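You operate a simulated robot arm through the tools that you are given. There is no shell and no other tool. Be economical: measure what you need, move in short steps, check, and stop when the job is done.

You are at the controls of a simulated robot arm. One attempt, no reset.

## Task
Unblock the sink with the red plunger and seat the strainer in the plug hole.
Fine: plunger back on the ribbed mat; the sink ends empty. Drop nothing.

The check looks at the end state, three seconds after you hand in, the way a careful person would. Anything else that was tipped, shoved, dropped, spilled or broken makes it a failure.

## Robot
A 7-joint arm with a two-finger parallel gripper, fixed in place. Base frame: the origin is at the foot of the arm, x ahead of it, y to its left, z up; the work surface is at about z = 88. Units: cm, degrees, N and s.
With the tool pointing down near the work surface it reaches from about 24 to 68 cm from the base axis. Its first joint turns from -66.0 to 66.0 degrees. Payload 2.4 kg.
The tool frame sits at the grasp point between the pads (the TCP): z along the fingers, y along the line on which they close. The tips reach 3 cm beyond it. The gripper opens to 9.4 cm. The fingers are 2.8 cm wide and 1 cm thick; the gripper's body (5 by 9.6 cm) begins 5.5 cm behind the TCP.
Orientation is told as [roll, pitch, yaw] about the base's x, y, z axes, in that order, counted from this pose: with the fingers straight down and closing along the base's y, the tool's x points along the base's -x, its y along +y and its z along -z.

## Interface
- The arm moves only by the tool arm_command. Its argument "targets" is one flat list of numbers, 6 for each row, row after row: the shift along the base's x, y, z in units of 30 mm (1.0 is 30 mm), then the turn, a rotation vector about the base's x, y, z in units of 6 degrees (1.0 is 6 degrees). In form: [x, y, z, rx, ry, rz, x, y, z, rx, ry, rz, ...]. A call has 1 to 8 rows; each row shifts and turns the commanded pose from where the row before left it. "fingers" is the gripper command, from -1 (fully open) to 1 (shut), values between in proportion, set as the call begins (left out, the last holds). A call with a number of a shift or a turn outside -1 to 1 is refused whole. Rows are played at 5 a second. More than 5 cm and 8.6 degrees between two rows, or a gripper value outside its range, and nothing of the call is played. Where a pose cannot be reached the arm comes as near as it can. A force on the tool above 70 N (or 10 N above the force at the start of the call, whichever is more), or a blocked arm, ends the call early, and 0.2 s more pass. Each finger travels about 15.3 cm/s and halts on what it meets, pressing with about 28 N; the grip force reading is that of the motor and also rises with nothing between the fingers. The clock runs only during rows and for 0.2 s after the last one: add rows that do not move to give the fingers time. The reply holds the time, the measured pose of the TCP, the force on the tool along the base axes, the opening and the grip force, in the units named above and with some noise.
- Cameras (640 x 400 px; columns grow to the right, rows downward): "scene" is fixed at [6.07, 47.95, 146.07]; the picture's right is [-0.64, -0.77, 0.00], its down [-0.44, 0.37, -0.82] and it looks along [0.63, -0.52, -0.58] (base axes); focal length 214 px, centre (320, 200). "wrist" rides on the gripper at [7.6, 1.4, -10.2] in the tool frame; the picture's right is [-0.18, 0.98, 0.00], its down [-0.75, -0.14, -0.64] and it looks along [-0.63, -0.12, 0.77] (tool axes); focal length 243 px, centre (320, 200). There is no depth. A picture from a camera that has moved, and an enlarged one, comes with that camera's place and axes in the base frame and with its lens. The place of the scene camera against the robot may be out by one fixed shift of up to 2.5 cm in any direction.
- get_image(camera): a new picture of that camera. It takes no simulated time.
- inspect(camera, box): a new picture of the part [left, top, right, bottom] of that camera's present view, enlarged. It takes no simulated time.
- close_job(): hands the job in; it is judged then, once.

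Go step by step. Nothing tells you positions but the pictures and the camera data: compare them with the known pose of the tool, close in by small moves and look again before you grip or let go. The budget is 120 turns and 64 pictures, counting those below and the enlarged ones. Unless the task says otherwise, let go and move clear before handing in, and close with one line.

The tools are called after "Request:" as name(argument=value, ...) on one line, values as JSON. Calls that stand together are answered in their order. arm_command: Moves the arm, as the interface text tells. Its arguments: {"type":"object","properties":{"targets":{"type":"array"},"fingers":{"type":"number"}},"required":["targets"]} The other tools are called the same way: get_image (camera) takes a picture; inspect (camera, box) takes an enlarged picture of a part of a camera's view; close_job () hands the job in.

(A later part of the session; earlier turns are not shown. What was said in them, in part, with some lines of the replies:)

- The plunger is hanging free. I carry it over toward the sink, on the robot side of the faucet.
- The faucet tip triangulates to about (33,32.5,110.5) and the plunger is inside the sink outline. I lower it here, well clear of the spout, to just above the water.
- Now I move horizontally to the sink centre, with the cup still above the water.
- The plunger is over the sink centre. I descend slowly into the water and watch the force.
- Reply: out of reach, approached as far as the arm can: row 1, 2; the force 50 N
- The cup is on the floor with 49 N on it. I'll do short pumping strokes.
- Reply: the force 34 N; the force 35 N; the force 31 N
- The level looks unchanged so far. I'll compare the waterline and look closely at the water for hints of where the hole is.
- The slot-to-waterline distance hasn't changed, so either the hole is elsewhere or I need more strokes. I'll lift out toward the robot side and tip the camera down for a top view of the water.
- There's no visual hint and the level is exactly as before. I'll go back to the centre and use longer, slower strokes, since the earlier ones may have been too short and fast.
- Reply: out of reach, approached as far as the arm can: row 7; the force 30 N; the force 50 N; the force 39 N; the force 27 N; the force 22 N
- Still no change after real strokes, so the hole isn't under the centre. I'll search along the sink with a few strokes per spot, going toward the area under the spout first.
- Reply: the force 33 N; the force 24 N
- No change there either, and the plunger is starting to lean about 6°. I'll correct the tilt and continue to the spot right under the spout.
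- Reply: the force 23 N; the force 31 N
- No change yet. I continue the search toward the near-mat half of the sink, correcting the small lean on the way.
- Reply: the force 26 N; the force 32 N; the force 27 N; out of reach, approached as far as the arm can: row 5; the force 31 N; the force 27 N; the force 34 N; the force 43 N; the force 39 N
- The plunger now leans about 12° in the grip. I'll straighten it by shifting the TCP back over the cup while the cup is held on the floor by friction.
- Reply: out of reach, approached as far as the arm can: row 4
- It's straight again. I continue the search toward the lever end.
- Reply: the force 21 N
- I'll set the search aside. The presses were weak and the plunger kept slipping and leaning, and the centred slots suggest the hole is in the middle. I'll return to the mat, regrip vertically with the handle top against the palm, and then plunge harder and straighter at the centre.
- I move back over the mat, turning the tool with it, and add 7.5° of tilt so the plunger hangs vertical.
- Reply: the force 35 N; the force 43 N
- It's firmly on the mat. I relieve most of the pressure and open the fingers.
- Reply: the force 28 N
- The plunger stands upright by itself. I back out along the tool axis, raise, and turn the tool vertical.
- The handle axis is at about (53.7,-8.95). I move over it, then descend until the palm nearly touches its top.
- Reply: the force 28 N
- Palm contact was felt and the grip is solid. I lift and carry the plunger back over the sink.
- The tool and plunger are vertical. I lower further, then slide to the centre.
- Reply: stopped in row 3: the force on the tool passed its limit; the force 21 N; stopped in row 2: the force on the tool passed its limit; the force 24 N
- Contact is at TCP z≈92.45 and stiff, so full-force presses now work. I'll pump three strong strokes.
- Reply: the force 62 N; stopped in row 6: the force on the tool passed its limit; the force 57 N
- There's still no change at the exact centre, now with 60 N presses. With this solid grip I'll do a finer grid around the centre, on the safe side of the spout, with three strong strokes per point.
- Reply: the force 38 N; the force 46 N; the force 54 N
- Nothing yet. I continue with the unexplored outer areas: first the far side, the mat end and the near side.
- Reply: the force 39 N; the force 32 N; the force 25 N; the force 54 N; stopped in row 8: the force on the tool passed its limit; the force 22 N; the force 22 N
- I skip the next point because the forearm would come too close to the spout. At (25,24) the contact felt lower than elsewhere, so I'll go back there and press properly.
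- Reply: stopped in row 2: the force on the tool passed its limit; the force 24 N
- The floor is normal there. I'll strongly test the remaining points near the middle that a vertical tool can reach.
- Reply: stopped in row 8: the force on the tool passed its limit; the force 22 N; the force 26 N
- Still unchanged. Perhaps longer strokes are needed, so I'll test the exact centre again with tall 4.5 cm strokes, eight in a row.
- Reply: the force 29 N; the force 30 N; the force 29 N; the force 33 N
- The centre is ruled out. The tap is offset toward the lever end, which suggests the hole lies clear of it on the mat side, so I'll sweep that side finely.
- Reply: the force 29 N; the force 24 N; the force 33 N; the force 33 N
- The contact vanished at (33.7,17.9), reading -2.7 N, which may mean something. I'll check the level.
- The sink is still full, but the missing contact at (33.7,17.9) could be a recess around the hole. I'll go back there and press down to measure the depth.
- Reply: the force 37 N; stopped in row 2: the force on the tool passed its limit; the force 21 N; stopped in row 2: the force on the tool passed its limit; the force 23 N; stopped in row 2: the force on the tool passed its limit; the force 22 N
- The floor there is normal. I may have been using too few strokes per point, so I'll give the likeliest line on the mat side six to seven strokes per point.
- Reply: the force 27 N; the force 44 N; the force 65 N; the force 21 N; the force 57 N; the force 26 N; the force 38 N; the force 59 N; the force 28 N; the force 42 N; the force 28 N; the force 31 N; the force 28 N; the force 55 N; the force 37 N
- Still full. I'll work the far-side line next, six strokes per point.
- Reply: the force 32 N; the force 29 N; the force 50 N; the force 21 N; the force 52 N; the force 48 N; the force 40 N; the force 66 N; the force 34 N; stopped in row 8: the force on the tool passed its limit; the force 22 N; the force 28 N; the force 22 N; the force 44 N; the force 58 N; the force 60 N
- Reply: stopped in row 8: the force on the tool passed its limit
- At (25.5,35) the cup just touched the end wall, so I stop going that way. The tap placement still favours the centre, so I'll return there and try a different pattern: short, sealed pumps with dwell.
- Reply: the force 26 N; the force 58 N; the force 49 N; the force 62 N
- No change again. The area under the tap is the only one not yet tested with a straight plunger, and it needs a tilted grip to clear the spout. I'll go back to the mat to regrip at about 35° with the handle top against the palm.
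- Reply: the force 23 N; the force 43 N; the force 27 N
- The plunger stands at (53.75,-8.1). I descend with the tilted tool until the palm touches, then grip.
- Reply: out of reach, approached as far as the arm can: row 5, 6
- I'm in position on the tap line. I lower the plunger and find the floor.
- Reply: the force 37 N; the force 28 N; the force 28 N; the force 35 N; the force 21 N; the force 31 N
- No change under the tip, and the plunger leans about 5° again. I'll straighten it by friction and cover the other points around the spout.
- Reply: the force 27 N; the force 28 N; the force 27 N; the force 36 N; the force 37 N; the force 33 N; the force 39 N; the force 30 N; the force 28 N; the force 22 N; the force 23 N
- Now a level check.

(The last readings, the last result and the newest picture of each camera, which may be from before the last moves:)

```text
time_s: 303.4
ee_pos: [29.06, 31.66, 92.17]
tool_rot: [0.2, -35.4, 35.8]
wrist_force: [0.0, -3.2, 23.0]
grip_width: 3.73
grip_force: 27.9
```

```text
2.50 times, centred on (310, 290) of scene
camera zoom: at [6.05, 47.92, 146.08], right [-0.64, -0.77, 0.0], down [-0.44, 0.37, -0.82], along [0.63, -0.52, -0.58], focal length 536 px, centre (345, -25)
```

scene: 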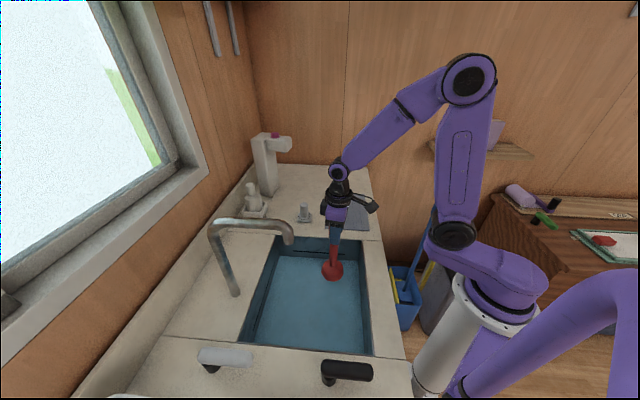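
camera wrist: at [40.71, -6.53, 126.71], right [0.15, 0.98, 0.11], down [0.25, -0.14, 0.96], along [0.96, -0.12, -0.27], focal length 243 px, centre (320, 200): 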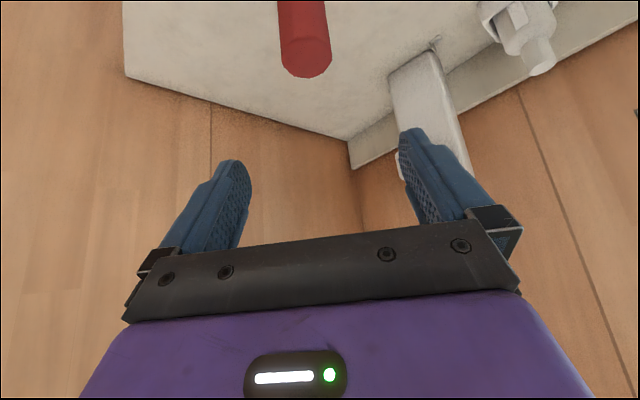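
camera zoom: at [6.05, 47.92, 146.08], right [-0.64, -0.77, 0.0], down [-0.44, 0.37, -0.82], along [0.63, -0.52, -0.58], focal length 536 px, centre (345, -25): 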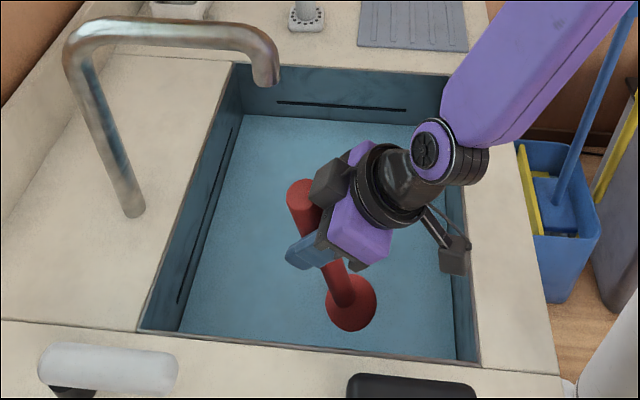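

The sink is still full and the lean has come back, so the tilted grip isn't giving valid strokes. I'll straighten the plunger, return to the mat for a vertical grip, and fill in the untested lines on the reachable side.

Request:
arm_command(targets=[-0.3, -0.3, 0, 0, 0, 0, -0.3, -0.3, 0.03, 0, 0, 0, -0.3, -0.3, 0.05, 0, 0, 0, -0.3, -0.3, 0.05, 0, 0, 0, 0, 0, 0, 0, 0, 0])

Request:
arm_command(targets=[0, 0, 0.9, 0, 0, 0, 0.7, -0.95, 0, 0, 0, 0, 0.7, -0.95, 0, 0, 0, 0, 0.7, -0.95, 0, 0, 0, 0, 0.7, -0.95, 0, 0, 0, 0, 0, 0, 0.9, 0, 0, 0, 0, 0, 0.9, 0, 0, 0, 0, 0, 0.9, 0, 0, 0])

Request:
arm_command(targets=[0, 0, 0.9, 0, 0, 0, 0, 0, 0.9, 0, 0, 0, 0, 0, 0.9, 0, 0, 0, 0, 0, 0.9, 0, 0, 0, 0, 0, 0.9, 0, 0, 0, 0, 0, 0, 0, 0, 0])

Request:
inspect(camera="scene", box=[200, 130, 440, 370])

```text
time_s: 304.6
ee_pos: [25.18, 28.03, 92.14]
tool_rot: [0.2, -34.9, 35.8]
wrist_force: [0.4, 0.0, -1.8]
grip_width: 3.74
grip_force: 28.7
```

```text
time_s: 306.4
ee_pos: [33.6, 16.67, 102.96]
tool_rot: [0.2, -35.0, 35.9]
wrist_force: [0.6, 0.4, -3.1]
grip_width: 3.72
grip_force: 28.0
```

```text
time_s: 307.8
ee_pos: [33.57, 16.51, 116.57]
tool_rot: [0.1, -35.0, 35.9]
wrist_force: [0.6, 0.2, -0.9]
grip_width: 3.72
grip_force: 28.2
```

```text
1.67 times, centred on (320, 250) of scene
camera zoom: at [6.07, 47.95, 146.07], right [-0.64, -0.77, 0.0], down [-0.44, 0.37, -0.82], along [0.63, -0.52, -0.58], focal length 358 px, centre (320, 117)
```

zoom: 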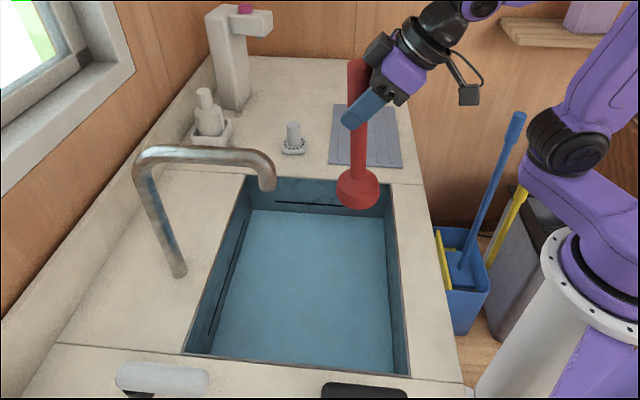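

The plunger is nearly straight, about 5° off, which I'll remove at the mat. I have two pictures left, so I'll proceed by feel. To the mat now.

Request:
arm_command(targets=[0.84, -1, 0.1, 0, 0, -0.75, 0.84, -1, 0.1, 0, 0, -0.75, 0.84, -1, 0, 0, 0, -0.75, 0.84, -1, 0, 0, 0, -0.75, 0.84, -1, 0, 0, 0, -0.75, 0.84, -1, 0, 0, 0, -0.75, 0.84, -1, 0, 0, 0, -0.75, 0.84, -1, 0, 0, 0, -0.75])

Request:
arm_command(targets=[0, -0.1, -0.5, 0, -0.8, 0, 0, 0, -0.9, 0, 0, 0, 0, 0, -0.7, 0, 0, 0, 0, 0, -0.2, 0, 0, 0, 0, 0, -0.15, 0, 0, 0, 0, 0, 0, 0, 0, 0])

Request:
arm_command(targets=[0, 0, -0.1, 0, 0, 0, 0, 0, 0, 0, 0, 0])

Request:
arm_command(targets=[0, 0, -0.07, 0, 0, 0, 0, 0, 0, 0, 0, 0])

```text
time_s: 309.6
ee_pos: [53.61, -7.5, 117.13]
tool_rot: [0.2, -35.0, -0.1]
wrist_force: [0.3, 0.0, -1.9]
grip_width: 3.71
grip_force: 27.9
```

```text
time_s: 311.0
ee_pos: [53.65, -7.75, 109.79]
tool_rot: [0.1, -39.8, -0.1]
wrist_force: [-1.2, -0.1, -1.6]
grip_width: 3.71
grip_force: 28.6
```

```text
time_s: 311.6
ee_pos: [53.67, -7.71, 109.5]
tool_rot: [0.1, -39.8, -0.1]
wrist_force: [-1.0, 0.0, -2.7]
grip_width: 3.72
grip_force: 28.3
```

```text
time_s: 312.2
ee_pos: [53.66, -7.67, 109.37]
tool_rot: [0.1, -39.8, -0.1]
wrist_force: [-0.2, -0.4, -2.2]
grip_width: 3.72
grip_force: 27.9
```

Request:
arm_command(targets=[0, 0, -0.15, 0, 0, 0, 0, 0, -0.13, 0, 0, 0, 0, 0, 0, 0, 0, 0])

Request:
arm_command(targets=[0, 0, -0.06, 0, 0, 0, 0, 0, 0, 0, 0, 0])

Request:
arm_command(targets=[0, 0, -0.06, 0, 0, 0, 0, 0, 0, 0, 0, 0])

Request:
arm_command(targets=[0, 0, -0.05, 0, 0, 0, 0, 0, 0, 0, 0, 0])

```text
time_s: 313.0
ee_pos: [53.67, -7.43, 108.61]
tool_rot: [0.1, -39.7, 0.0]
wrist_force: [0.2, 0.2, -1.3]
grip_width: 3.72
grip_force: 28.1
```

```text
time_s: 313.6
ee_pos: [53.65, -7.69, 108.29]
tool_rot: [0.1, -39.8, -0.2]
wrist_force: [0.8, 1.0, -2.0]
grip_width: 3.7
grip_force: 27.6
```

```text
time_s: 314.2
ee_pos: [53.66, -7.55, 108.16]
tool_rot: [0.1, -39.9, -0.1]
wrist_force: [-0.1, 0.2, -2.1]
grip_width: 3.72
grip_force: 27.9
```

```text
time_s: 314.8
ee_pos: [53.59, -7.56, 107.88]
tool_rot: [0.0, -39.9, 0.0]
wrist_force: [0.2, -0.7, -2.1]
grip_width: 3.72
grip_force: 27.8
```

Request:
arm_command(targets=[0, 0, -0.05, 0, 0, 0, 0, 0, 0, 0, 0, 0])

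Request:
arm_command(targets=[0, 0, -0.05, 0, 0, 0, 0, 0, 0, 0, 0, 0])

Request:
arm_command(targets=[0, 0, -0.05, 0, 0, 0, 0, 0, 0, 0, 0, 0])

```text
time_s: 315.4
ee_pos: [53.69, -7.58, 107.82]
tool_rot: [0.0, -39.8, -0.1]
wrist_force: [0.2, -0.3, -2.3]
grip_width: 3.73
grip_force: 27.7
```

```text
time_s: 316.0
ee_pos: [53.68, -7.67, 107.67]
tool_rot: [0.2, -39.8, -0.1]
wrist_force: [-0.4, -0.9, -1.5]
grip_width: 3.7
grip_force: 28.2
```

```text
time_s: 316.6
ee_pos: [53.67, -7.61, 107.46]
tool_rot: [0.2, -39.7, -0.1]
wrist_force: [0.1, 0.2, -1.4]
grip_width: 3.68
grip_force: 28.1
```

Request:
arm_command(targets=[0, 0, -0.07, 0, 0, 0, 0, 0, 0, 0, 0, 0])

Request:
arm_command(targets=[0, 0, -0.05, 0, 0, 0, 0, 0, 0, 0, 0, 0])

Request:
arm_command(targets=[0, 0, -0.05, 0, 0, 0, 0, 0, 0, 0, 0, 0])

```text
time_s: 317.2
ee_pos: [53.67, -7.57, 107.42]
tool_rot: [0.1, -39.8, -0.1]
wrist_force: [-0.6, -0.1, 6.2]
grip_width: 3.73
grip_force: 27.6
```

```text
time_s: 317.8
ee_pos: [53.77, -7.68, 107.37]
tool_rot: [0.1, -40.2, -0.2]
wrist_force: [1.4, -0.3, 16.3]
grip_width: 3.72
grip_force: 28.2
```

```text
time_s: 318.4
ee_pos: [53.85, -7.68, 107.31]
tool_rot: [0.0, -40.4, -0.1]
wrist_force: [3.6, -0.6, 30.6]
grip_width: 3.69
grip_force: 27.8
```

Request:
arm_command(targets=[0, 0, 0.06, 0, 0, 0, 0, 0, 0, 0, 0, 0, 0, 0, 0, 0, 0, 0], fingers=-1)

Request:
arm_command(targets=[-0.64, 0, 0.77, 0, 0, 0, -0.64, 0, 0.77, 0, 0, 0, -0.64, 0, 0.77, 0, 0, 0, -0.64, 0, 0.77, 0, 0, 0, 0, 0, 0.9, 0, 0, 0, 0, 0, 0.9, 0, 0, 0, 0, 0, 0, 0, 0, 0])

Request:
arm_command(targets=[0, 0, 0, 0, 1, 0, 0, 0, 0, 0, 1, 0, 0, 0, 0, 0, 1, 0, 0, 0, 0, 0, 1, 0, 0, 0, 0, 0, 1, 0, 0, 0, 0, 0, 1, 0, 0, 0, 0, 0, 0.63, 0, 0, 0, 0, 0, 0, 0])

```text
time_s: 319.2
ee_pos: [53.62, -7.53, 107.16]
tool_rot: [0.1, -39.7, -0.1]
wrist_force: [-0.5, 0.3, -0.2]
grip_width: 9.4
grip_force: 0.1
```

```text
time_s: 320.8
ee_pos: [45.88, -7.59, 121.87]
tool_rot: [0.1, -39.8, -0.2]
wrist_force: [-0.1, -0.5, -0.3]
grip_width: 9.39
grip_force: 0.0
```

```text
time_s: 322.6
ee_pos: [46.11, -7.52, 121.79]
tool_rot: [0.0, 0.1, -0.2]
wrist_force: [0.5, -0.4, -0.2]
grip_width: 9.38
grip_force: 0.0
```

I regrip vertically at (53.8,-7.6), feeling for the palm contact.

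Request:
arm_command(targets=[0.9, 0, 0, 0, 0, 0, 0.9, 0, 0, 0, 0, 0, 0.76, -0.03, -0.5, 0, 0, 0, 0, 0, -0.9, 0, 0, 0, 0, 0, -0.9, 0, 0, 0, 0, 0, -0.9, 0, 0, 0, 0, 0, -0.8, 0, 0, 0, 0, 0, -0.2, 0, 0, 0])

Request:
arm_command(targets=[0, 0, -0.1, 0, 0, 0, 0, 0, -0.05, 0, 0, 0, 0, 0, 0, 0, 0, 0])

Request:
arm_command(targets=[0, 0, -0.05, 0, 0, 0, 0, 0, 0, 0, 0, 0])

```text
time_s: 324.4
ee_pos: [53.61, -7.73, 109.15]
tool_rot: [0.0, 0.0, -0.1]
wrist_force: [-0.4, -0.4, 0.0]
grip_width: 9.4
grip_force: 0.1
```

```text
time_s: 325.2
ee_pos: [53.6, -7.77, 108.75]
tool_rot: [0.2, 0.1, -0.1]
wrist_force: [0.7, -0.6, -0.8]
grip_width: 9.38
grip_force: 0.0
```

```text
time_s: 325.8
ee_pos: [53.62, -7.76, 108.55]
tool_rot: [0.1, 0.0, 0.0]
wrist_force: [-0.4, -1.2, -0.2]
grip_width: 9.41
grip_force: 0.1
```

Request:
arm_command(targets=[0, 0, -0.08, 0, 0, 0, 0, 0, 0, 0, 0, 0])

Request:
arm_command(targets=[0, 0, -0.05, 0, 0, 0, 0, 0, 0, 0, 0, 0])

Request:
arm_command(targets=[0, 0, 0, 0, 0, 0, 0, 0, 0, 0, 0, 0, 0, 0, 0, 0, 0, 0, 0, 0, 0, 0, 0, 0], fingers=1)

Request:
arm_command(targets=[0, 0, 0.5, 0, 0, 0, 0, 0, 0.9, 0, 0, 0, 0, 0, 0.9, 0, 0, 0, 0, 0, 0.9, 0, 0, 0, 0, 0, 0, 0, 0, 0])

```text
time_s: 326.4
ee_pos: [53.61, -7.83, 108.39]
tool_rot: [0.1, 0.0, -0.1]
wrist_force: [0.4, 0.9, -0.6]
grip_width: 9.39
grip_force: 0.0
```

```text
time_s: 327.0
ee_pos: [53.79, -7.75, 108.1]
tool_rot: [0.1, -0.1, -0.1]
wrist_force: [0.2, 0.1, 0.4]
grip_width: 9.4
grip_force: 0.0
```

```text
time_s: 328.0
ee_pos: [53.71, -7.63, 108.12]
tool_rot: [0.0, 0.0, -0.1]
wrist_force: [0.0, -1.2, 0.4]
grip_width: 3.73
grip_force: 28.2
```

```text
time_s: 329.2
ee_pos: [53.66, -7.74, 117.93]
tool_rot: [0.0, 0.1, -0.1]
wrist_force: [0.7, 0.3, -2.5]
grip_width: 3.73
grip_force: 27.8
```

Lifted. I carry it over the sink, lower it, and start the untested line.

Request:
arm_command(targets=[-0.57, 1, 0, 0, 0, 0.75, -0.57, 1, 0, 0, 0, 0.75, -0.57, 1, 0, 0, 0, 0.75, -0.57, 1, 0, 0, 0, 0.75, -0.57, 1, 0, 0, 0, 0.75, -0.57, 1, 0, 0, 0, 0.75, -0.57, 1, 0, 0, 0, 0.75, -0.57, 1, 0, 0, 0, 0.75])

Request:
arm_command(targets=[0, 0, -0.95, 0, 0, 0, 0, 0, -0.95, 0, 0, 0, 0, 0, -0.95, 0, 0, 0, 0, 0, -0.95, 0, 0, 0, 0, 0, -0.95, 0, 0, 0, 0, 0, -0.95, 0, 0, 0, 0, 0, -0.95, 0, 0, 0, 0, 0, 0, 0, 0, 0])

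Request:
arm_command(targets=[0, 0, -0.9, 0, 0, 0, 0, 0, -0.3, 0, 0, 0, 0, 0, -0.15, 0, 0, 0, 0, 0, -0.1, 0, 0, 0, 0, 0, 0, 0, 0, 0])

```text
time_s: 331.0
ee_pos: [39.87, 16.28, 117.95]
tool_rot: [-0.1, 0.1, 36.0]
wrist_force: [0.5, -0.7, -1.5]
grip_width: 3.73
grip_force: 28.2
```

```text
time_s: 332.8
ee_pos: [39.78, 16.29, 97.89]
tool_rot: [0.1, 0.0, 35.8]
wrist_force: [-1.2, 0.3, -2.4]
grip_width: 3.73
grip_force: 28.3
```

```text
time_s: 334.0
ee_pos: [40.05, 16.29, 93.7]
tool_rot: [0.1, 0.1, 35.9]
wrist_force: [0.5, 0.2, -2.8]
grip_width: 3.72
grip_force: 28.1
```

Request:
arm_command(targets=[0, 0, -0.2, 0, 0, 0, 0, 0, -0.15, 0, 0, 0, 0, 0, -0.06, 0, 0, 0, 0, 0, 0, 0, 0, 0])

Request:
arm_command(targets=[0, 0, -0.05, 0, 0, 0, 0, 0, 0, 0, 0, 0])

Request:
arm_command(targets=[0, 0, -0.03, 0, 0, 0, 0, 0, 0, 0, 0, 0])

```text
time_s: 335.0
ee_pos: [40.16, 16.38, 92.49]
tool_rot: [0.0, -0.5, 36.0]
wrist_force: [-10.5, -0.8, 59.0]
grip_width: 3.73
grip_force: 28.4
```

```text
time_s: 335.4
ee_pos: [40.18, 16.35, 92.41]
tool_rot: [-0.1, -0.4, 35.9]
wrist_force: [-5.3, -2.7, 18.6]
grip_width: 3.75
grip_force: 28.1
stopped in row 1: the force on the tool passed its limit (the readings are from after the stop); the commanded pose is now the measured one
```

```text
time_s: 336.0
ee_pos: [40.18, 16.51, 92.51]
tool_rot: [-0.1, -0.6, 36.0]
wrist_force: [-14.0, -3.8, 54.4]
grip_width: 3.7
grip_force: 27.5
```

Request:
arm_command(targets=[0, 0, 0.75, 0, 0, 0, 0, 0, -0.75, 0, 0, 0, 0, 0, 0.75, 0, 0, 0, 0, 0, -0.75, 0, 0, 0, 0, 0, 0.75, 0, 0, 0, 0, 0, -0.75, 0, 0, 0, 0, 0, 0.75, 0, 0, 0, 0, 0, -0.75, 0, 0, 0])

Request:
arm_command(targets=[0, 0, 0.75, 0, 0, 0, 0, 0, -0.75, 0, 0, 0, 0, 0, 0.75, 0, 0, 0, 0, 0, -0.75, 0, 0, 0, 0, 0, 0, 0, 0, 0])

Request:
arm_command(targets=[0, 0, 0.5, 0, 0, 0, -0.55, 0.62, 0.25, 0, 0, 0, 0, 0, -0.75, 0, 0, 0, 0, 0, 0.75, 0, 0, 0, 0, 0, -0.75, 0, 0, 0, 0, 0, 0.75, 0, 0, 0, 0, 0, -0.75, 0, 0, 0, 0, 0, 0, 0, 0, 0])

Request:
arm_command(targets=[0, 0, 0.75, 0, 0, 0, 0, 0, -0.75, 0, 0, 0, 0, 0, 0.75, 0, 0, 0, 0, 0, -0.75, 0, 0, 0, 0, 0, 0.75, 0, 0, 0, 0, 0, -0.75, 0, 0, 0, 0, 0, 0, 0, 0, 0])

Request:
arm_command(targets=[0, 0, 0.5, 0, 0, 0, -0.55, 0.62, 0.25, 0, 0, 0, 0, 0, -0.75, 0, 0, 0, 0, 0, 0.75, 0, 0, 0, 0, 0, -0.75, 0, 0, 0, 0, 0, 0.75, 0, 0, 0, 0, 0, -0.75, 0, 0, 0, 0, 0, 0, 0, 0, 0])

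Request:
arm_command(targets=[0, 0, 0.75, 0, 0, 0, 0, 0, -0.75, 0, 0, 0, 0, 0, 0.75, 0, 0, 0, 0, 0, -0.75, 0, 0, 0, 0, 0, 0.75, 0, 0, 0, 0, 0, -0.75, 0, 0, 0, 0, 0, 0, 0, 0, 0])

Request:
arm_command(targets=[0, 0, 0.5, 0, 0, 0, -0.55, 0.62, 0.25, 0, 0, 0, 0, 0, -0.75, 0, 0, 0, 0, 0, 0.75, 0, 0, 0, 0, 0, -0.75, 0, 0, 0, 0, 0, 0.75, 0, 0, 0, 0, 0, -0.75, 0, 0, 0, 0, 0, 0, 0, 0, 0])

Request:
arm_command(targets=[0, 0, 0.75, 0, 0, 0, 0, 0, -0.75, 0, 0, 0, 0, 0, 0.75, 0, 0, 0, 0, 0, -0.75, 0, 0, 0, 0, 0, 0.75, 0, 0, 0, 0, 0, -0.75, 0, 0, 0, 0, 0, 0, 0, 0, 0])

Request:
arm_command(targets=[0, 0, 0.5, 0, 0, 0, -0.55, 0.62, 0.25, 0, 0, 0, 0, 0, -0.75, 0, 0, 0, 0, 0, 0.75, 0, 0, 0, 0, 0, -0.75, 0, 0, 0, 0, 0, 0.75, 0, 0, 0, 0, 0, -0.75, 0, 0, 0, 0, 0, 0, 0, 0, 0])

Request:
arm_command(targets=[0, 0, 0.75, 0, 0, 0, 0, 0, -0.75, 0, 0, 0, 0, 0, 0.75, 0, 0, 0, 0, 0, -0.75, 0, 0, 0, 0, 0, 0.75, 0, 0, 0, 0, 0, -0.75, 0, 0, 0, 0, 0, 0, 0, 0, 0])

```text
time_s: 337.8
ee_pos: [40.17, 16.47, 92.43]
tool_rot: [-0.1, -0.6, 36.0]
wrist_force: [-9.7, -3.6, 38.5]
grip_width: 3.72
grip_force: 27.9
```

```text
time_s: 339.0
ee_pos: [40.25, 16.33, 92.49]
tool_rot: [0.1, -0.4, 35.9]
wrist_force: [-5.1, -2.0, 11.5]
grip_width: 3.7
grip_force: 28.2
```

```text
time_s: 340.8
ee_pos: [38.54, 18.16, 92.52]
tool_rot: [0.0, -0.6, 36.0]
wrist_force: [-12.1, -6.6, 58.4]
grip_width: 3.73
grip_force: 28.0
```

```text
time_s: 342.4
ee_pos: [38.42, 18.35, 92.36]
tool_rot: [0.0, -0.7, 36.0]
wrist_force: [-12.8, -8.6, 62.3]
grip_width: 3.72
grip_force: 27.6
```

```text
time_s: 344.2
ee_pos: [36.88, 20.11, 92.53]
tool_rot: [0.0, -0.5, 36.0]
wrist_force: [-9.7, -4.7, 39.9]
grip_width: 3.72
grip_force: 28.5
```

```text
time_s: 345.8
ee_pos: [36.87, 20.21, 92.52]
tool_rot: [0.1, -0.5, 35.8]
wrist_force: [-7.4, -4.6, 29.9]
grip_width: 3.72
grip_force: 28.4
```

```text
time_s: 347.6
ee_pos: [35.51, 21.85, 92.48]
tool_rot: [0.0, -0.5, 36.1]
wrist_force: [-8.6, -6.0, 41.4]
grip_width: 3.73
grip_force: 27.9
```

```text
time_s: 349.2
ee_pos: [35.33, 22.01, 92.45]
tool_rot: [0.0, -0.6, 36.0]
wrist_force: [-11.2, -7.8, 65.9]
grip_width: 3.72
grip_force: 28.3
```

```text
time_s: 351.0
ee_pos: [33.53, 23.72, 92.53]
tool_rot: [0.1, -0.4, 36.0]
wrist_force: [-5.3, -4.1, 24.6]
grip_width: 3.73
grip_force: 27.8
```

```text
time_s: 352.6
ee_pos: [33.48, 24.06, 92.49]
tool_rot: [0.1, -0.7, 36.0]
wrist_force: [-11.5, -10.7, 69.1]
grip_width: 3.72
grip_force: 27.9
```

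Request:
arm_command(targets=[0, 0, 0.5, 0, 0, 0, 0.8, 0.33, 0.25, 0, 0, 0, 0.8, 0.33, 0, 0, 0, 0, 0, 0, -0.74, 0, 0, 0, 0, 0, 0.75, 0, 0, 0, 0, 0, -0.75, 0, 0, 0, 0, 0, 0.75, 0, 0, 0, 0, 0, -0.75, 0, 0, 0])

Request:
arm_command(targets=[0, 0, 0.75, 0, 0, 0, 0, 0, -0.75, 0, 0, 0, 0, 0, 0.75, 0, 0, 0, 0, 0, -0.75, 0, 0, 0, 0, 0, 0.75, 0, 0, 0, 0, 0, -0.75, 0, 0, 0, 0, 0, 0, 0, 0, 0])

Request:
arm_command(targets=[0, 0, 0.5, 0, 0, 0, 0.6, -0.58, 0.25, 0, 0, 0, 0, 0, -0.75, 0, 0, 0, 0, 0, 0.75, 0, 0, 0, 0, 0, -0.75, 0, 0, 0, 0, 0, 0.75, 0, 0, 0, 0, 0, -0.75, 0, 0, 0, 0, 0, 0, 0, 0, 0])

Request:
arm_command(targets=[0, 0, 0.75, 0, 0, 0, 0, 0, -0.75, 0, 0, 0, 0, 0, 0.75, 0, 0, 0, 0, 0, -0.75, 0, 0, 0, 0, 0, 0.75, 0, 0, 0, 0, 0, -0.75, 0, 0, 0, 0, 0, 0, 0, 0, 0])

Request:
arm_command(targets=[0, 0, 0.5, 0, 0, 0, 0.6, -0.58, 0.25, 0, 0, 0, 0, 0, -0.75, 0, 0, 0, 0, 0, 0.75, 0, 0, 0, 0, 0, -0.75, 0, 0, 0, 0, 0, 0.75, 0, 0, 0, 0, 0, -0.75, 0, 0, 0, 0, 0, 0, 0, 0, 0])

Request:
arm_command(targets=[0, 0, 0.75, 0, 0, 0, 0, 0, -0.75, 0, 0, 0, 0, 0, 0.75, 0, 0, 0, 0, 0, -0.75, 0, 0, 0, 0, 0, 0.75, 0, 0, 0, 0, 0, -0.75, 0, 0, 0, 0, 0, 0, 0, 0, 0])

Request:
arm_command(targets=[0, 0, 0.5, 0, 0, 0, 0.6, -0.58, 0.25, 0, 0, 0, 0, 0, -0.75, 0, 0, 0, 0, 0, 0.75, 0, 0, 0, 0, 0, -0.75, 0, 0, 0, 0, 0, 0.75, 0, 0, 0, 0, 0, -0.75, 0, 0, 0, 0, 0, 0, 0, 0, 0])

Request:
arm_command(targets=[0, 0, 0.75, 0, 0, 0, 0, 0, -0.75, 0, 0, 0, 0, 0, 0.75, 0, 0, 0, 0, 0, -0.75, 0, 0, 0, 0, 0, 0.75, 0, 0, 0, 0, 0, -0.75, 0, 0, 0, 0, 0, 0, 0, 0, 0])

Request:
arm_command(targets=[0, 0, 0.5, 0, 0, 0, 0.6, -0.58, 0.25, 0, 0, 0, 0, 0, -0.75, 0, 0, 0, 0, 0, 0.75, 0, 0, 0, 0, 0, -0.75, 0, 0, 0, 0, 0, 0.75, 0, 0, 0, 0, 0, -0.75, 0, 0, 0, 0, 0, 0, 0, 0, 0])

Request:
arm_command(targets=[0, 0, 0.75, 0, 0, 0, 0, 0, -0.75, 0, 0, 0, 0, 0, 0.75, 0, 0, 0, 0, 0, -0.75, 0, 0, 0, 0, 0, 0.75, 0, 0, 0, 0, 0, -0.75, 0, 0, 0, 0, 0, 0, 0, 0, 0])

```text
time_s: 354.4
ee_pos: [38.38, 25.76, 92.54]
tool_rot: [0.1, -0.5, 36.0]
wrist_force: [-6.2, -3.3, 22.5]
grip_width: 3.72
grip_force: 28.4
```

```text
time_s: 356.0
ee_pos: [38.29, 25.85, 92.5]
tool_rot: [-0.1, -0.4, 35.9]
wrist_force: [-7.8, -5.4, 34.1]
grip_width: 3.72
grip_force: 28.2
```

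```text
time_s: 357.8
ee_pos: [40.16, 23.96, 92.48]
tool_rot: [0.1, -0.6, 36.0]
wrist_force: [-9.0, -4.8, 36.4]
grip_width: 3.73
grip_force: 27.7
```

```text
time_s: 359.4
ee_pos: [40.26, 24.08, 92.59]
tool_rot: [0.0, -0.7, 36.0]
wrist_force: [-12.8, -7.2, 55.8]
grip_width: 3.73
grip_force: 27.8
```

```text
time_s: 361.2
ee_pos: [41.88, 22.21, 92.47]
tool_rot: [-0.1, -0.4, 35.9]
wrist_force: [-8.0, -6.0, 31.0]
grip_width: 3.71
grip_force: 27.7
```

```text
time_s: 362.8
ee_pos: [41.94, 22.28, 92.61]
tool_rot: [0.0, -0.5, 36.0]
wrist_force: [-11.6, -7.2, 49.5]
grip_width: 3.7
grip_force: 27.7
```

```text
time_s: 364.6
ee_pos: [43.92, 20.67, 92.62]
tool_rot: [0.0, -0.6, 35.9]
wrist_force: [-10.9, -8.7, 51.2]
grip_width: 3.72
grip_force: 27.6
```

```text
time_s: 366.2
ee_pos: [43.75, 20.59, 92.5]
tool_rot: [0.0, -0.6, 35.9]
wrist_force: [-11.9, -5.7, 42.8]
grip_width: 3.67
grip_force: 27.9
```

```text
time_s: 368.0
ee_pos: [45.54, 18.73, 92.67]
tool_rot: [0.0, -0.5, 36.0]
wrist_force: [-4.2, -2.0, 11.3]
grip_width: 3.72
grip_force: 28.3
```

```text
time_s: 369.6
ee_pos: [45.62, 18.81, 92.65]
tool_rot: [0.1, -0.6, 36.0]
wrist_force: [-9.2, -4.0, 32.4]
grip_width: 3.7
grip_force: 27.9
```

Request:
arm_command(targets=[0, 0, 0.5, 0, 0, 0, 0.58, 0.82, 0.25, 0, 0, 0, 0.58, 0.82, 0, 0, 0, 0, 0, 0, -0.75, 0, 0, 0, 0, 0, 0.75, 0, 0, 0, 0, 0, -0.75, 0, 0, 0, 0, 0, 0.75, 0, 0, 0, 0, 0, -0.75, 0, 0, 0])

Request:
arm_command(targets=[0, 0, 0.75, 0, 0, 0, 0, 0, -0.75, 0, 0, 0, 0, 0, 0.75, 0, 0, 0, 0, 0, -0.75, 0, 0, 0, 0, 0, 0.75, 0, 0, 0, 0, 0, -0.75, 0, 0, 0, 0, 0, 0, 0, 0, 0])

Request:
arm_command(targets=[0, 0, 0.5, 0, 0, 0, -0.65, 0.65, 0.25, 0, 0, 0, 0, 0, -0.75, 0, 0, 0, 0, 0, 0.75, 0, 0, 0, 0, 0, -0.75, 0, 0, 0, 0, 0, 0.75, 0, 0, 0, 0, 0, -0.75, 0, 0, 0, 0, 0, 0, 0, 0, 0])

Request:
arm_command(targets=[0, 0, 0.75, 0, 0, 0, 0, 0, -0.75, 0, 0, 0, 0, 0, 0.75, 0, 0, 0, 0, 0, -0.75, 0, 0, 0, 0, 0, 0.75, 0, 0, 0, 0, 0, -0.75, 0, 0, 0, 0, 0, 0, 0, 0, 0])

Request:
arm_command(targets=[0, 0, 0.5, 0, 0, 0, -0.65, 0.65, 0.25, 0, 0, 0, 0, 0, -0.75, 0, 0, 0, 0, 0, 0.75, 0, 0, 0, 0, 0, -0.75, 0, 0, 0, 0, 0, 0.75, 0, 0, 0, 0, 0, -0.75, 0, 0, 0, 0, 0, 0, 0, 0, 0])

Request:
arm_command(targets=[0, 0, 0.75, 0, 0, 0, 0, 0, -0.75, 0, 0, 0, 0, 0, 0.75, 0, 0, 0, 0, 0, -0.75, 0, 0, 0, 0, 0, 0.75, 0, 0, 0, 0, 0, -0.75, 0, 0, 0, 0, 0, 0, 0, 0, 0])

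Request:
arm_command(targets=[0, 0, 0.5, 0, 0, 0, -0.65, 0.65, 0.25, 0, 0, 0, 0, 0, -0.75, 0, 0, 0, 0, 0, 0.75, 0, 0, 0, 0, 0, -0.75, 0, 0, 0, 0, 0, 0.75, 0, 0, 0, 0, 0, -0.75, 0, 0, 0, 0, 0, 0, 0, 0, 0])

Request:
arm_command(targets=[0, 0, 0.75, 0, 0, 0, 0, 0, -0.75, 0, 0, 0, 0, 0, 0.75, 0, 0, 0, 0, 0, -0.75, 0, 0, 0, 0, 0, 0.75, 0, 0, 0, 0, 0, -0.75, 0, 0, 0, 0, 0, 0, 0, 0, 0])

```text
time_s: 371.4
ee_pos: [49.17, 23.83, 92.59]
tool_rot: [0.0, -0.5, 36.0]
wrist_force: [-9.3, -5.8, 31.8]
grip_width: 3.75
grip_force: 28.2
```

```text
time_s: 373.0
ee_pos: [49.12, 23.66, 92.54]
tool_rot: [0.0, -0.6, 36.0]
wrist_force: [-12.4, -6.7, 45.2]
grip_width: 3.72
grip_force: 27.6
```

```text
time_s: 374.8
ee_pos: [47.33, 25.77, 92.66]
tool_rot: [0.0, -0.7, 35.9]
wrist_force: [-11.9, -6.8, 44.3]
grip_width: 3.72
grip_force: 28.5
```

```text
time_s: 376.4
ee_pos: [47.32, 25.77, 92.6]
tool_rot: [0.0, -0.7, 36.0]
wrist_force: [-12.4, -7.8, 50.5]
grip_width: 3.74
grip_force: 28.1
```

```text
time_s: 378.2
ee_pos: [45.07, 27.77, 92.65]
tool_rot: [0.0, -0.7, 35.9]
wrist_force: [-13.4, -8.9, 53.7]
grip_width: 3.74
grip_force: 27.9
```

```text
time_s: 379.8
ee_pos: [45.18, 27.85, 92.73]
tool_rot: [0.0, -0.8, 36.0]
wrist_force: [-13.7, -8.7, 63.8]
grip_width: 3.72
grip_force: 28.0
```

```text
time_s: 381.6
ee_pos: [43.24, 29.42, 92.63]
tool_rot: [0.0, -0.6, 35.8]
wrist_force: [-9.7, -6.8, 41.3]
grip_width: 3.7
grip_force: 28.5
```

```text
time_s: 383.4
ee_pos: [43.48, 29.91, 92.61]
tool_rot: [0.0, -0.9, 36.1]
wrist_force: [-3.7, -3.5, 16.6]
grip_width: 3.7
grip_force: 28.0
stopped in row 7: the force on the tool passed its limit (the readings are from after the stop); the commanded pose is now the measured one
```

I take one level check now, after three complete lines.

Request:
inspect(camera="scene", box=[220, 210, 400, 370])

```text
2.50 times, centred on (310, 290) of scene
camera zoom: at [6.04, 47.93, 146.08], right [-0.64, -0.77, 0.0], down [-0.44, 0.37, -0.82], along [0.63, -0.52, -0.58], focal length 536 px, centre (345, -25)
```

zoom: 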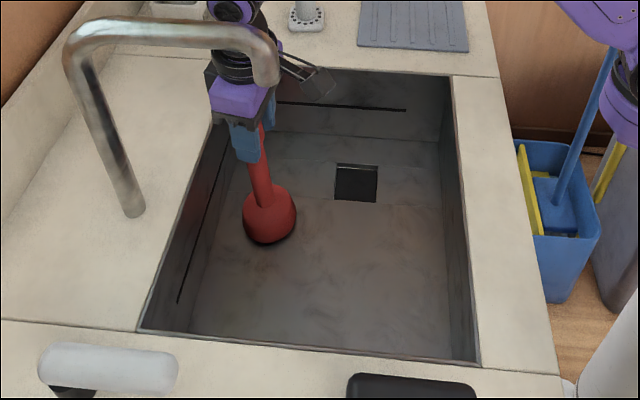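

The sink has drained. The spot at (40.2,16.4) did it, and a square plug hole about 6.2 cm wide is now visible near (40.8,16.8), aligned with the sink at 45°. I have one picture left, so I'll put the plunger back on the mat by known coordinates first.

Request:
arm_command(targets=[0, 0, 0.9, 0, 0, 0, -0.23, -0.9, 0, 0, 0, 0, -0.23, -0.9, 0, 0, 0, 0, -0.23, -0.9, 0, 0, 0, 0, -0.23, -0.9, 0, 0, 0, 0, -0.23, -0.9, 0, 0, 0, 0, 0, 0, 0.9, 0, 0, 0, 0, 0, 0.9, 0, 0, 0])

Request:
arm_command(targets=[0, 0, 0.95, 0, 0, 0, 0, 0, 0.95, 0, 0, 0, 0, 0, 0.95, 0, 0, 0, 0, 0, 0.95, 0, 0, 0, 0, 0, 0.95, 0, 0, 0, 0, 0, 0.9, 0, 0, 0, 0, 0, 0, 0, 0, 0])

Request:
arm_command(targets=[0.57, -1, 0, 0, 0, -0.75, 0.57, -1, 0, 0, 0, -0.75, 0.57, -1, 0, 0, 0, -0.75, 0.57, -1, 0, 0, 0, -0.75, 0.57, -1, 0, 0, 0, -0.75, 0.57, -1, 0, 0, 0, -0.75, 0.57, -1, 0, 0, 0, -0.75, 0.57, -1, 0, 0, 0, -0.75])

```text
time_s: 385.2
ee_pos: [39.95, 16.11, 100.86]
tool_rot: [0.0, -0.8, 35.9]
wrist_force: [0.2, 0.1, -2.2]
grip_width: 3.76
grip_force: 28.4
```

```text
time_s: 386.8
ee_pos: [40.17, 16.25, 117.71]
tool_rot: [0.0, -0.8, 35.9]
wrist_force: [-0.1, 0.5, -2.7]
grip_width: 3.72
grip_force: 27.8
```

```text
time_s: 388.6
ee_pos: [53.75, -7.91, 117.75]
tool_rot: [0.0, -1.0, -0.3]
wrist_force: [-0.5, -0.3, -2.3]
grip_width: 3.73
grip_force: 28.3
```

Request:
arm_command(targets=[0, 0, -0.7, 0, 0.15, 0, 0, 0, -0.9, 0, 0, 0, 0, 0, -0.9, 0, 0, 0, 0, 0, -0.5, 0, 0, 0, 0, 0, -0.08, 0, 0, 0, 0, 0, 0, 0, 0, 0])

Request:
arm_command(targets=[0, 0, -0.05, 0, 0, 0, 0, 0, 0, 0, 0, 0])

Request:
arm_command(targets=[0, 0, -0.04, 0, 0, 0, 0, 0, 0, 0, 0, 0])

```text
time_s: 390.0
ee_pos: [53.71, -7.65, 108.46]
tool_rot: [-0.1, 0.1, -0.1]
wrist_force: [-0.2, -0.5, -2.8]
grip_width: 3.74
grip_force: 27.7
```

```text
time_s: 390.6
ee_pos: [53.74, -7.65, 108.5]
tool_rot: [0.0, 0.0, -0.1]
wrist_force: [-1.7, 0.8, 7.4]
grip_width: 3.69
grip_force: 27.7
```

```text
time_s: 391.2
ee_pos: [53.71, -7.57, 108.46]
tool_rot: [0.0, -0.1, -0.2]
wrist_force: [-7.5, 1.9, 29.0]
grip_width: 3.72
grip_force: 27.7
```

Contact is at 29 N, vertical, on the mat. I release, rise clear, and go over to the strainer at about (58.6,9.9).

Request:
arm_command(targets=[0, 0, 0.03, 0, 0, 0, 0, 0, 0, 0, 0, 0, 0, 0, 0, 0, 0, 0, 0, 0, 0, 0, 0, 0], fingers=-1)

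Request:
arm_command(targets=[0, 0, 0.4, 0, 0, 0, 0, 0, 0.9, 0, 0, 0, 0, 0, 0.9, 0, 0, 0, 0, 0, 0.9, 0, 0, 0, 0, 0, 0.9, 0, 0, 0, 0, 0, 0.5, 0, 0, 0, 0, 0, 0, 0, 0, 0])

Request:
arm_command(targets=[0.27, 0.97, 0, 0, 0, 0, 0.27, 0.97, 0, 0, 0, 0, 0.27, 0.97, 0, 0, 0, 0, 0.27, 0.97, 0, 0, 0, 0, 0.27, 0.97, 0, 0, 0, 0, 0.27, 0.97, 0, 0, 0, 0, 0, 0, 0, 0, 0, 0])

```text
time_s: 392.2
ee_pos: [53.68, -7.64, 108.32]
tool_rot: [0.1, 0.0, -0.1]
wrist_force: [-4.4, -0.6, 24.5]
grip_width: 9.41
grip_force: 0.1
```

```text
time_s: 393.8
ee_pos: [53.74, -7.77, 121.81]
tool_rot: [0.0, 0.1, -0.2]
wrist_force: [-0.3, 1.0, -0.1]
grip_width: 9.44
grip_force: 0.0
```

```text
time_s: 395.4
ee_pos: [58.54, 9.87, 121.56]
tool_rot: [0.0, 0.1, -0.1]
wrist_force: [-0.1, -0.5, -0.2]
grip_width: 9.39
grip_force: 0.0
```

I turn to yaw 40° and descend to the knob in two stages.

Request:
arm_command(targets=[0, 0, -0.95, 0, 0, 0.95, 0, 0, -0.95, 0, 0, 0.95, 0, 0, -0.95, 0, 0, 0.95, 0, 0, -0.95, 0, 0, 0.95, 0, 0, -0.95, 0, 0, 0.95, 0, 0, -0.95, 0, 0, 0.95, 0, 0, -0.95, 0, 0, 0.97, 0, 0, 0, 0, 0, 0])

Request:
arm_command(targets=[0, 0, -0.9, 0, 0, 0, 0, 0, -0.8, 0, 0, 0, 0, 0, -0.6, 0, 0, 0, 0, 0, -0.4, 0, 0, 0, 0, 0, 0, 0, 0, 0])

```text
time_s: 397.2
ee_pos: [58.49, 9.83, 101.85]
tool_rot: [0.0, 0.0, 39.9]
wrist_force: [0.0, 0.3, -0.6]
grip_width: 9.42
grip_force: 0.1
```

```text
time_s: 398.4
ee_pos: [58.41, 9.65, 93.81]
tool_rot: [0.0, 0.0, 39.9]
wrist_force: [-0.1, -0.5, -0.5]
grip_width: 9.42
grip_force: 0.1
```

Request:
arm_command(targets=[0, 0.05, -0.12, 0, 0, 0, 0, 0, 0, 0, 0, 0, 0, 0, 0, 0, 0, 0, 0, 0, 0, 0, 0, 0, 0, 0, 0, 0, 0, 0], fingers=1)

```text
time_s: 399.6
ee_pos: [58.5, 9.8, 93.44]
tool_rot: [0.0, 0.0, 39.9]
wrist_force: [-2.4, -3.4, 15.1]
grip_width: 3.47
grip_force: 27.6
```

Gripped the knob at 3.5 cm width. I lift and carry it over the sink, slightly beyond the hole, so that one picture shows both the strainer and the hole.

Request:
arm_command(targets=[0, 0, 0.4, 0, 0, 0, 0, 0, 0.9, 0, 0, 0, 0, 0, 0.9, 0, 0, 0, 0, 0, 0.6, 0, 0, 0, 0, 0, 0, 0, 0, 0])

Request:
arm_command(targets=[-0.89, 0.46, 0, 0, 0, 0, -0.89, 0.46, 0, 0, 0, 0, -0.89, 0.46, 0, 0, 0, 0, -0.89, 0.46, 0, 0, 0, 0, -0.89, 0.46, 0, 0, 0, 0, -0.89, 0.46, 0, 0, 0, 0, 0, 0, -0.8, 0, 0, 0, 0, 0, 0, 0, 0, 0])

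Request:
arm_command(targets=[0, 0, -0.4, 0, 0, 0, 0, 0, -0.1, 0, 0, 0, 0, 0, 0, 0, 0, 0])

```text
time_s: 400.8
ee_pos: [58.62, 9.87, 101.85]
tool_rot: [0.0, 0.1, 39.9]
wrist_force: [-1.3, 0.2, -0.6]
grip_width: 3.47
grip_force: 28.5
```

```text
time_s: 402.6
ee_pos: [42.51, 18.27, 99.34]
tool_rot: [-0.1, 0.2, 39.8]
wrist_force: [0.0, 0.1, -0.3]
grip_width: 3.47
grip_force: 28.1
```

```text
time_s: 403.4
ee_pos: [42.56, 18.23, 97.72]
tool_rot: [0.1, 0.0, 39.9]
wrist_force: [1.0, 0.3, -1.3]
grip_width: 3.47
grip_force: 28.7
```

Last picture: the wrist view of the strainer and hole together.

Request:
inspect(camera="wrist", box=[190, 5, 450, 168])

```text
2.45 times, centred on (320, 86) of wrist
camera zoom: at [35.64, 14.48, 107.96], right [-0.49, 0.87, 0.0], down [0.67, 0.38, 0.64], along [0.56, 0.31, -0.77], focal length 595 px, centre (320, 478)
```

zoom: 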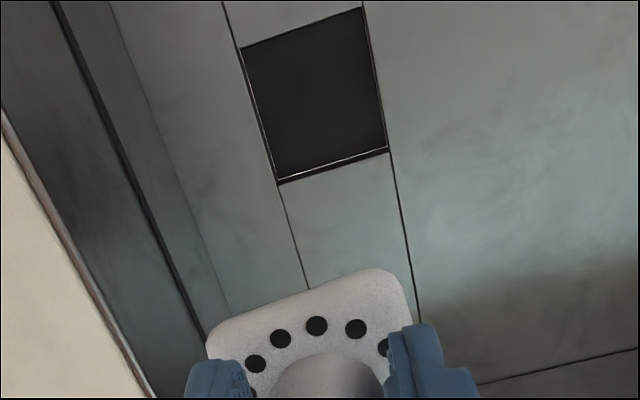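

The picture is very clear. The hole centre is at about (39.8,16.6), the strainer needs about −4.6° of yaw, and the knob sits about 1.4 cm off centre in the pads. I'll set the strainer on the flat floor beside the hole, aligned, and regrip from 90° to centre it exactly.

Request:
arm_command(targets=[0.23, 0.4, 0, 0, 0, -0.4, 0.23, 0.4, 0, 0, 0, -0.367, 0.22, 0.4, -0.8, 0, 0, 0, 0, 0, -0.95, 0, 0, 0, 0, 0, -0.95, 0, 0, 0, 0, 0, -0.95, 0, 0, 0, 0, 0, -0.95, 0, 0, 0, 0, 0, 0, 0, 0, 0])

Request:
arm_command(targets=[0, 0, -0.8, 0, 0, 0, 0, 0, -0.5, 0, 0, 0, 0, 0, -0.2, 0, 0, 0, 0, 0, 0, 0, 0, 0])

```text
time_s: 405.2
ee_pos: [44.56, 21.87, 84.02]
tool_rot: [0.1, 0.0, 35.3]
wrist_force: [0.1, -0.3, -1.0]
grip_width: 3.48
grip_force: 27.9
```

```text
time_s: 406.2
ee_pos: [44.59, 21.8, 79.44]
tool_rot: [0.0, 0.0, 35.2]
wrist_force: [0.1, 0.6, -0.7]
grip_width: 3.47
grip_force: 28.0
```

Request:
arm_command(targets=[0, 0, -0.15, 0, 0, 0, 0, 0, -0.1, 0, 0, 0, 0, 0, 0, 0, 0, 0])

Request:
arm_command(targets=[0, 0, -0.07, 0, 0, 0, 0, 0, 0, 0, 0, 0])

Request:
arm_command(targets=[0, 0, -0.06, 0, 0, 0, 0, 0, 0, 0, 0, 0])

```text
time_s: 407.0
ee_pos: [44.44, 21.82, 78.8]
tool_rot: [0.0, 0.0, 35.3]
wrist_force: [-0.4, 0.4, -0.4]
grip_width: 3.49
grip_force: 28.0
```

```text
time_s: 407.6
ee_pos: [44.64, 21.73, 78.43]
tool_rot: [0.0, 0.1, 35.2]
wrist_force: [0.3, -0.2, -0.3]
grip_width: 3.46
grip_force: 27.9
```

```text
time_s: 408.2
ee_pos: [44.65, 21.82, 78.33]
tool_rot: [0.0, 0.0, 35.3]
wrist_force: [-5.4, -2.6, 23.7]
grip_width: 3.48
grip_force: 27.9
```

Floor contact is at TCP z≈78.35, so the floor is 72.9. I release, rise, shift over the knob and turn −90°.

Request:
arm_command(targets=[0, 0, 0.03, 0, 0, 0, 0, 0, 0, 0, 0, 0, 0, 0, 0, 0, 0, 0, 0, 0, 0, 0, 0, 0], fingers=-1)

Request:
arm_command(targets=[0, 0, 0.6, 0, 0, 0, 0, 0, 0.9, 0, 0, 0, 0, 0, 0.9, 0, 0, 0, 0, 0, 0.8, 0, 0, 0, 0.2, 0.137, 0, 0, 0, 0, 0.2, 0.136, 0, 0, 0, 0, 0, 0, 0, 0, 0, 0])

Request:
arm_command(targets=[0, 0, 0, 0, 0, -1, 0, 0, 0, 0, 0, -1, 0, 0, 0, 0, 0, -1, 0, 0, 0, 0, 0, -1, 0, 0, 0, 0, 0, -1, 0, 0, 0, 0, 0, -1, 0, 0, 0, 0, 0, -1, 0, 0, 0, 0, 0, -1])

Request:
arm_command(targets=[0, 0, 0, 0, 0, -1, 0, 0, 0, 0, 0, -1, 0, 0, 0, 0, 0, -1, 0, 0, 0, 0, 0, -1, 0, 0, 0, 0, 0, -1, 0, 0, 0, 0, 0, -1, 0, 0, 0, 0, 0, -1, 0, 0, 0, 0, 0, 0])

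```text
time_s: 409.2
ee_pos: [44.5, 21.76, 78.45]
tool_rot: [0.0, 0.1, 35.3]
wrist_force: [0.7, 0.1, -0.5]
grip_width: 9.4
grip_force: 0.0
```

```text
time_s: 410.8
ee_pos: [45.78, 22.56, 87.93]
tool_rot: [0.0, 0.1, 35.4]
wrist_force: [0.1, 0.2, 0.4]
grip_width: 9.39
grip_force: 0.0
```

```text
time_s: 412.6
ee_pos: [45.8, 22.52, 88.16]
tool_rot: [0.1, 0.0, -12.8]
wrist_force: [-0.1, 0.8, -1.0]
grip_width: 9.38
grip_force: 0.0
```

```text
time_s: 414.4
ee_pos: [45.8, 22.73, 88.02]
tool_rot: [0.0, 0.2, -54.8]
wrist_force: [0.1, 0.9, 0.1]
grip_width: 9.4
grip_force: 0.1
```

Request:
arm_command(targets=[0, 0, -0.9, 0, 0, 0, 0, 0, -0.9, 0, 0, 0, 0, 0, -0.8, 0, 0, 0, 0, 0, -0.55, 0, 0, 0, 0, 0, 0, 0, 0, 0])

Request:
arm_command(targets=[0, 0, 0, 0, 0, 0, 0, 0, 0, 0, 0, 0, 0, 0, 0, 0, 0, 0, 0, 0, 0, 0, 0, 0], fingers=1)

```text
time_s: 415.6
ee_pos: [45.77, 22.74, 78.56]
tool_rot: [-0.1, 0.0, -54.7]
wrist_force: [0.9, 0.4, 0.6]
grip_width: 9.38
grip_force: 0.1
```

```text
time_s: 416.6
ee_pos: [45.85, 22.63, 78.6]
tool_rot: [0.0, 0.1, -54.7]
wrist_force: [0.0, 0.3, -1.0]
grip_width: 3.06
grip_force: 27.7
```

The knob is now held cleanly at 3.06 cm, centred. I lift a little, move over the hole, and lower slowly. If it goes below TCP z≈78.3 it has entered.

Request:
arm_command(targets=[0, 0, 0.7, 0, 0, 0, -0.66, -0.673, 0.1, 0, 0, 0, -0.66, -0.673, 0, 0, 0, 0, -0.66, -0.673, 0, 0, 0, 0, 0, 0, -0.4, 0, 0, 0, 0, 0, 0, 0, 0, 0])

Request:
arm_command(targets=[0, 0, -0.15, 0, 0, 0, 0, 0, -0.1, 0, 0, 0, 0, 0, 0, 0, 0, 0])

Request:
arm_command(targets=[0, 0, -0.08, 0, 0, 0, 0, 0, 0, 0, 0, 0])

Request:
arm_command(targets=[0, 0, -0.06, 0, 0, 0, 0, 0, 0, 0, 0, 0])

```text
time_s: 418.0
ee_pos: [39.82, 16.36, 79.78]
tool_rot: [0.1, 0.0, -54.7]
wrist_force: [0.4, 0.5, -0.2]
grip_width: 3.07
grip_force: 28.2
```

```text
time_s: 418.8
ee_pos: [39.88, 16.53, 79.03]
tool_rot: [0.0, 0.1, -54.6]
wrist_force: [-0.1, 0.0, -0.2]
grip_width: 3.07
grip_force: 28.3
```

```text
time_s: 419.4
ee_pos: [39.87, 16.53, 78.87]
tool_rot: [0.1, 0.1, -54.5]
wrist_force: [-0.4, -0.3, -0.3]
grip_width: 3.08
grip_force: 28.0
```

```text
time_s: 420.0
ee_pos: [39.71, 16.49, 78.8]
tool_rot: [0.0, 0.1, -54.6]
wrist_force: [-0.6, 0.8, -0.5]
grip_width: 3.07
grip_force: 27.7
```

Request:
arm_command(targets=[0.02, 0.03, -0.07, 0, 0, 0, 0, 0, 0, 0, 0, 0])

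Request:
arm_command(targets=[0, 0, -0.07, 0, 0, 0, 0, 0, 0, 0, 0, 0])

Request:
arm_command(targets=[0, 0, -0.07, 0, 0, 0, 0, 0, 0, 0, 0, 0])

Request:
arm_command(targets=[0, 0, -0.07, 0, 0, 0, 0, 0, 0, 0, 0, 0])

```text
time_s: 420.6
ee_pos: [39.86, 16.7, 78.38]
tool_rot: [0.0, 0.1, -54.7]
wrist_force: [-0.4, -0.1, -0.6]
grip_width: 3.06
grip_force: 28.3
```

```text
time_s: 421.2
ee_pos: [39.87, 16.79, 78.23]
tool_rot: [-0.1, 0.1, -54.7]
wrist_force: [-0.1, 0.2, -1.0]
grip_width: 3.09
grip_force: 27.9
```

```text
time_s: 421.8
ee_pos: [39.9, 16.69, 78.0]
tool_rot: [0.0, 0.1, -54.7]
wrist_force: [0.0, -0.1, 0.3]
grip_width: 3.08
grip_force: 28.5
```

```text
time_s: 422.4
ee_pos: [39.87, 16.65, 77.85]
tool_rot: [0.0, 0.0, -54.7]
wrist_force: [-1.0, 0.0, -0.7]
grip_width: 3.06
grip_force: 28.1
```

It has entered the hole, 0.75 cm below floor level with no side force. I keep going down to the seat.

Request:
arm_command(targets=[0, 0, -0.08, 0, 0, 0, 0, 0, 0, 0, 0, 0])

Request:
arm_command(targets=[0, 0, -0.08, 0, 0, 0, 0, 0, 0, 0, 0, 0])

Request:
arm_command(targets=[0, 0, -0.08, 0, 0, 0, 0, 0, 0, 0, 0, 0])

Request:
arm_command(targets=[0, 0, -0.08, 0, 0, 0, 0, 0, 0, 0, 0, 0])

```text
time_s: 423.0
ee_pos: [39.84, 16.73, 77.56]
tool_rot: [0.0, 0.1, -54.8]
wrist_force: [0.0, 0.0, -0.3]
grip_width: 3.07
grip_force: 27.8
```

```text
time_s: 423.6
ee_pos: [39.85, 16.7, 77.52]
tool_rot: [0.1, 0.1, -54.6]
wrist_force: [-3.2, -0.9, 25.5]
grip_width: 3.07
grip_force: 27.8
```

```text
time_s: 424.2
ee_pos: [39.91, 16.69, 77.0]
tool_rot: [0.1, 0.0, -54.6]
wrist_force: [-2.8, -1.2, 24.3]
grip_width: 3.09
grip_force: 28.1
```

```text
time_s: 424.8
ee_pos: [39.8, 16.75, 76.81]
tool_rot: [0.0, 0.0, -54.6]
wrist_force: [0.3, -1.8, 8.3]
grip_width: 3.07
grip_force: 28.3
```

There's firm contact about 1.1 cm below floor level, which is the seat, and the fingers then slid a little down the knob. I release and rise straight up.

Request:
arm_command(targets=[0, 0, 0, 0, 0, 0, 0, 0, 0, 0, 0, 0, 0, 0, 0, 0, 0, 0], fingers=-1)

Request:
arm_command(targets=[0, 0, 0.5, 0, 0, 0, 0, 0, 0.9, 0, 0, 0, 0, 0, 0.9, 0, 0, 0, 0, 0, 0.9, 0, 0, 0, 0, 0, 0, 0, 0, 0])

```text
time_s: 425.6
ee_pos: [39.8, 16.7, 76.89]
tool_rot: [0.1, 0.2, -54.6]
wrist_force: [0.0, 0.3, 0.3]
grip_width: 9.37
grip_force: 0.2
```

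```text
time_s: 426.8
ee_pos: [39.88, 16.6, 86.29]
tool_rot: [-0.1, 0.2, -54.5]
wrist_force: [0.0, 0.2, -0.1]
grip_width: 9.38
grip_force: 0.0
```

I'll check by touch: close the fingers and tap the knob top gently, which also makes sure it is fully down.

Request:
arm_command(targets=[0, 0, 0, 0, 0, 0, 0, 0, 0, 0, 0, 0, 0, 0, 0, 0, 0, 0, 0, 0, 0, 0, 0, 0], fingers=1)

Request:
arm_command(targets=[0, 0, -0.5, 0, 0, 0, 0, 0, -0.4, 0, 0, 0, 0, 0, -0.2, 0, 0, 0, 0, 0, 0, 0, 0, 0])

Request:
arm_command(targets=[0, 0, -0.1, 0, 0, 0, 0, 0, 0, 0, 0, 0])

Request:
arm_command(targets=[0, 0, -0.08, 0, 0, 0, 0, 0, 0, 0, 0, 0])

```text
time_s: 427.8
ee_pos: [39.82, 16.5, 86.25]
tool_rot: [-0.1, 0.1, -54.8]
wrist_force: [-0.4, -0.5, 0.0]
grip_width: 0.0
grip_force: 28.1
```

```text
time_s: 428.8
ee_pos: [39.9, 16.71, 83.02]
tool_rot: [-0.1, 0.1, -54.6]
wrist_force: [0.0, 0.4, -0.3]
grip_width: 0.0
grip_force: 28.7
```

```text
time_s: 429.4
ee_pos: [39.83, 16.66, 82.68]
tool_rot: [0.0, 0.0, -54.7]
wrist_force: [0.1, 0.3, 0.0]
grip_width: 0.0
grip_force: 27.6
```

```text
time_s: 430.0
ee_pos: [39.97, 16.67, 82.6]
tool_rot: [0.0, 0.0, -54.7]
wrist_force: [-0.3, -0.2, 0.2]
grip_width: 0.0
grip_force: 28.2
```

Request:
arm_command(targets=[0, 0, -0.07, 0, 0, 0, 0, 0, 0, 0, 0, 0])

Request:
arm_command(targets=[0, 0, -0.07, 0, 0, 0, 0, 0, 0, 0, 0, 0])

Request:
arm_command(targets=[0, 0, -0.07, 0, 0, 0, 0, 0, 0, 0, 0, 0])

Request:
arm_command(targets=[0, 0, -0.07, 0, 0, 0, 0, 0, 0, 0, 0, 0])

```text
time_s: 430.6
ee_pos: [39.81, 16.82, 82.38]
tool_rot: [-0.1, 0.0, -54.7]
wrist_force: [-0.1, 0.2, 0.1]
grip_width: 0.03
grip_force: 28.0
```

```text
time_s: 431.2
ee_pos: [39.87, 16.68, 82.14]
tool_rot: [0.0, 0.0, -54.7]
wrist_force: [0.3, 0.7, -0.4]
grip_width: 0.02
grip_force: 28.0
```

```text
time_s: 431.8
ee_pos: [40.0, 16.67, 81.97]
tool_rot: [0.1, 0.1, -54.7]
wrist_force: [-2.9, -2.3, 30.9]
grip_width: 0.0
grip_force: 28.4
```

```text
time_s: 432.2
ee_pos: [39.93, 16.64, 81.98]
tool_rot: [0.1, 0.0, -54.6]
wrist_force: [-6.3, -2.9, 23.6]
grip_width: 0.0
grip_force: 28.4
stopped in row 2: the force on the tool passed its limit (the readings are from after the stop); the commanded pose is now the measured one
```

The knob top is rigid at z≈79.0, about 1.2 cm lower than when the strainer stood on the floor, so it is seated firmly. I retreat straight up and clear.

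Request:
arm_command(targets=[0, 0, 0.5, 0, 0, 0, 0, 0, 0.95, 0, 0, 0, 0, 0, 0.95, 0, 0, 0, 0, 0, 0.95, 0, 0, 0, 0, 0, 0.95, 0, 0, 0, 0, 0, 0.95, 0, 0, 0, 0, 0, 0.95, 0, 0, 0, 0, 0, 0.95, 0, 0, 0])

Request:
arm_command(targets=[-0.3, -0.4, 0.95, 0, 0, 0, -0.3, -0.4, 0.95, 0, 0, 0, -0.3, -0.4, 0.95, 0, 0, 0, -0.3, -0.4, 0.95, 0, 0, 0, 0, 0, 0, 0, 0, 0, 0, 0, 0, 0, 0, 0])

```text
time_s: 434.0
ee_pos: [40.16, 16.74, 103.47]
tool_rot: [0.2, 0.1, -54.7]
wrist_force: [-0.1, -0.1, -0.2]
grip_width: 0.01
grip_force: 27.7
```

```text
time_s: 435.4
ee_pos: [36.43, 12.12, 115.02]
tool_rot: [0.3, 0.1, -54.7]
wrist_force: [0.2, -0.6, 0.5]
grip_width: 0.0
grip_force: 28.0
```

The arm is clear, the sink is drained, the strainer is seated and the plunger is back on the mat. I had no pictures left, so those last two rest on contact forces and positions. Handing in.

Request:
close_job()

```text
The job is handed in.
```

I handed the job in: the sink is unblocked and drained, the strainer sits in the plug hole, and the plunger stands on the ribbed mat. I ran out of pictures, so the strainer seat and the plunger's final stand are confirmed only by contact forces and positions.
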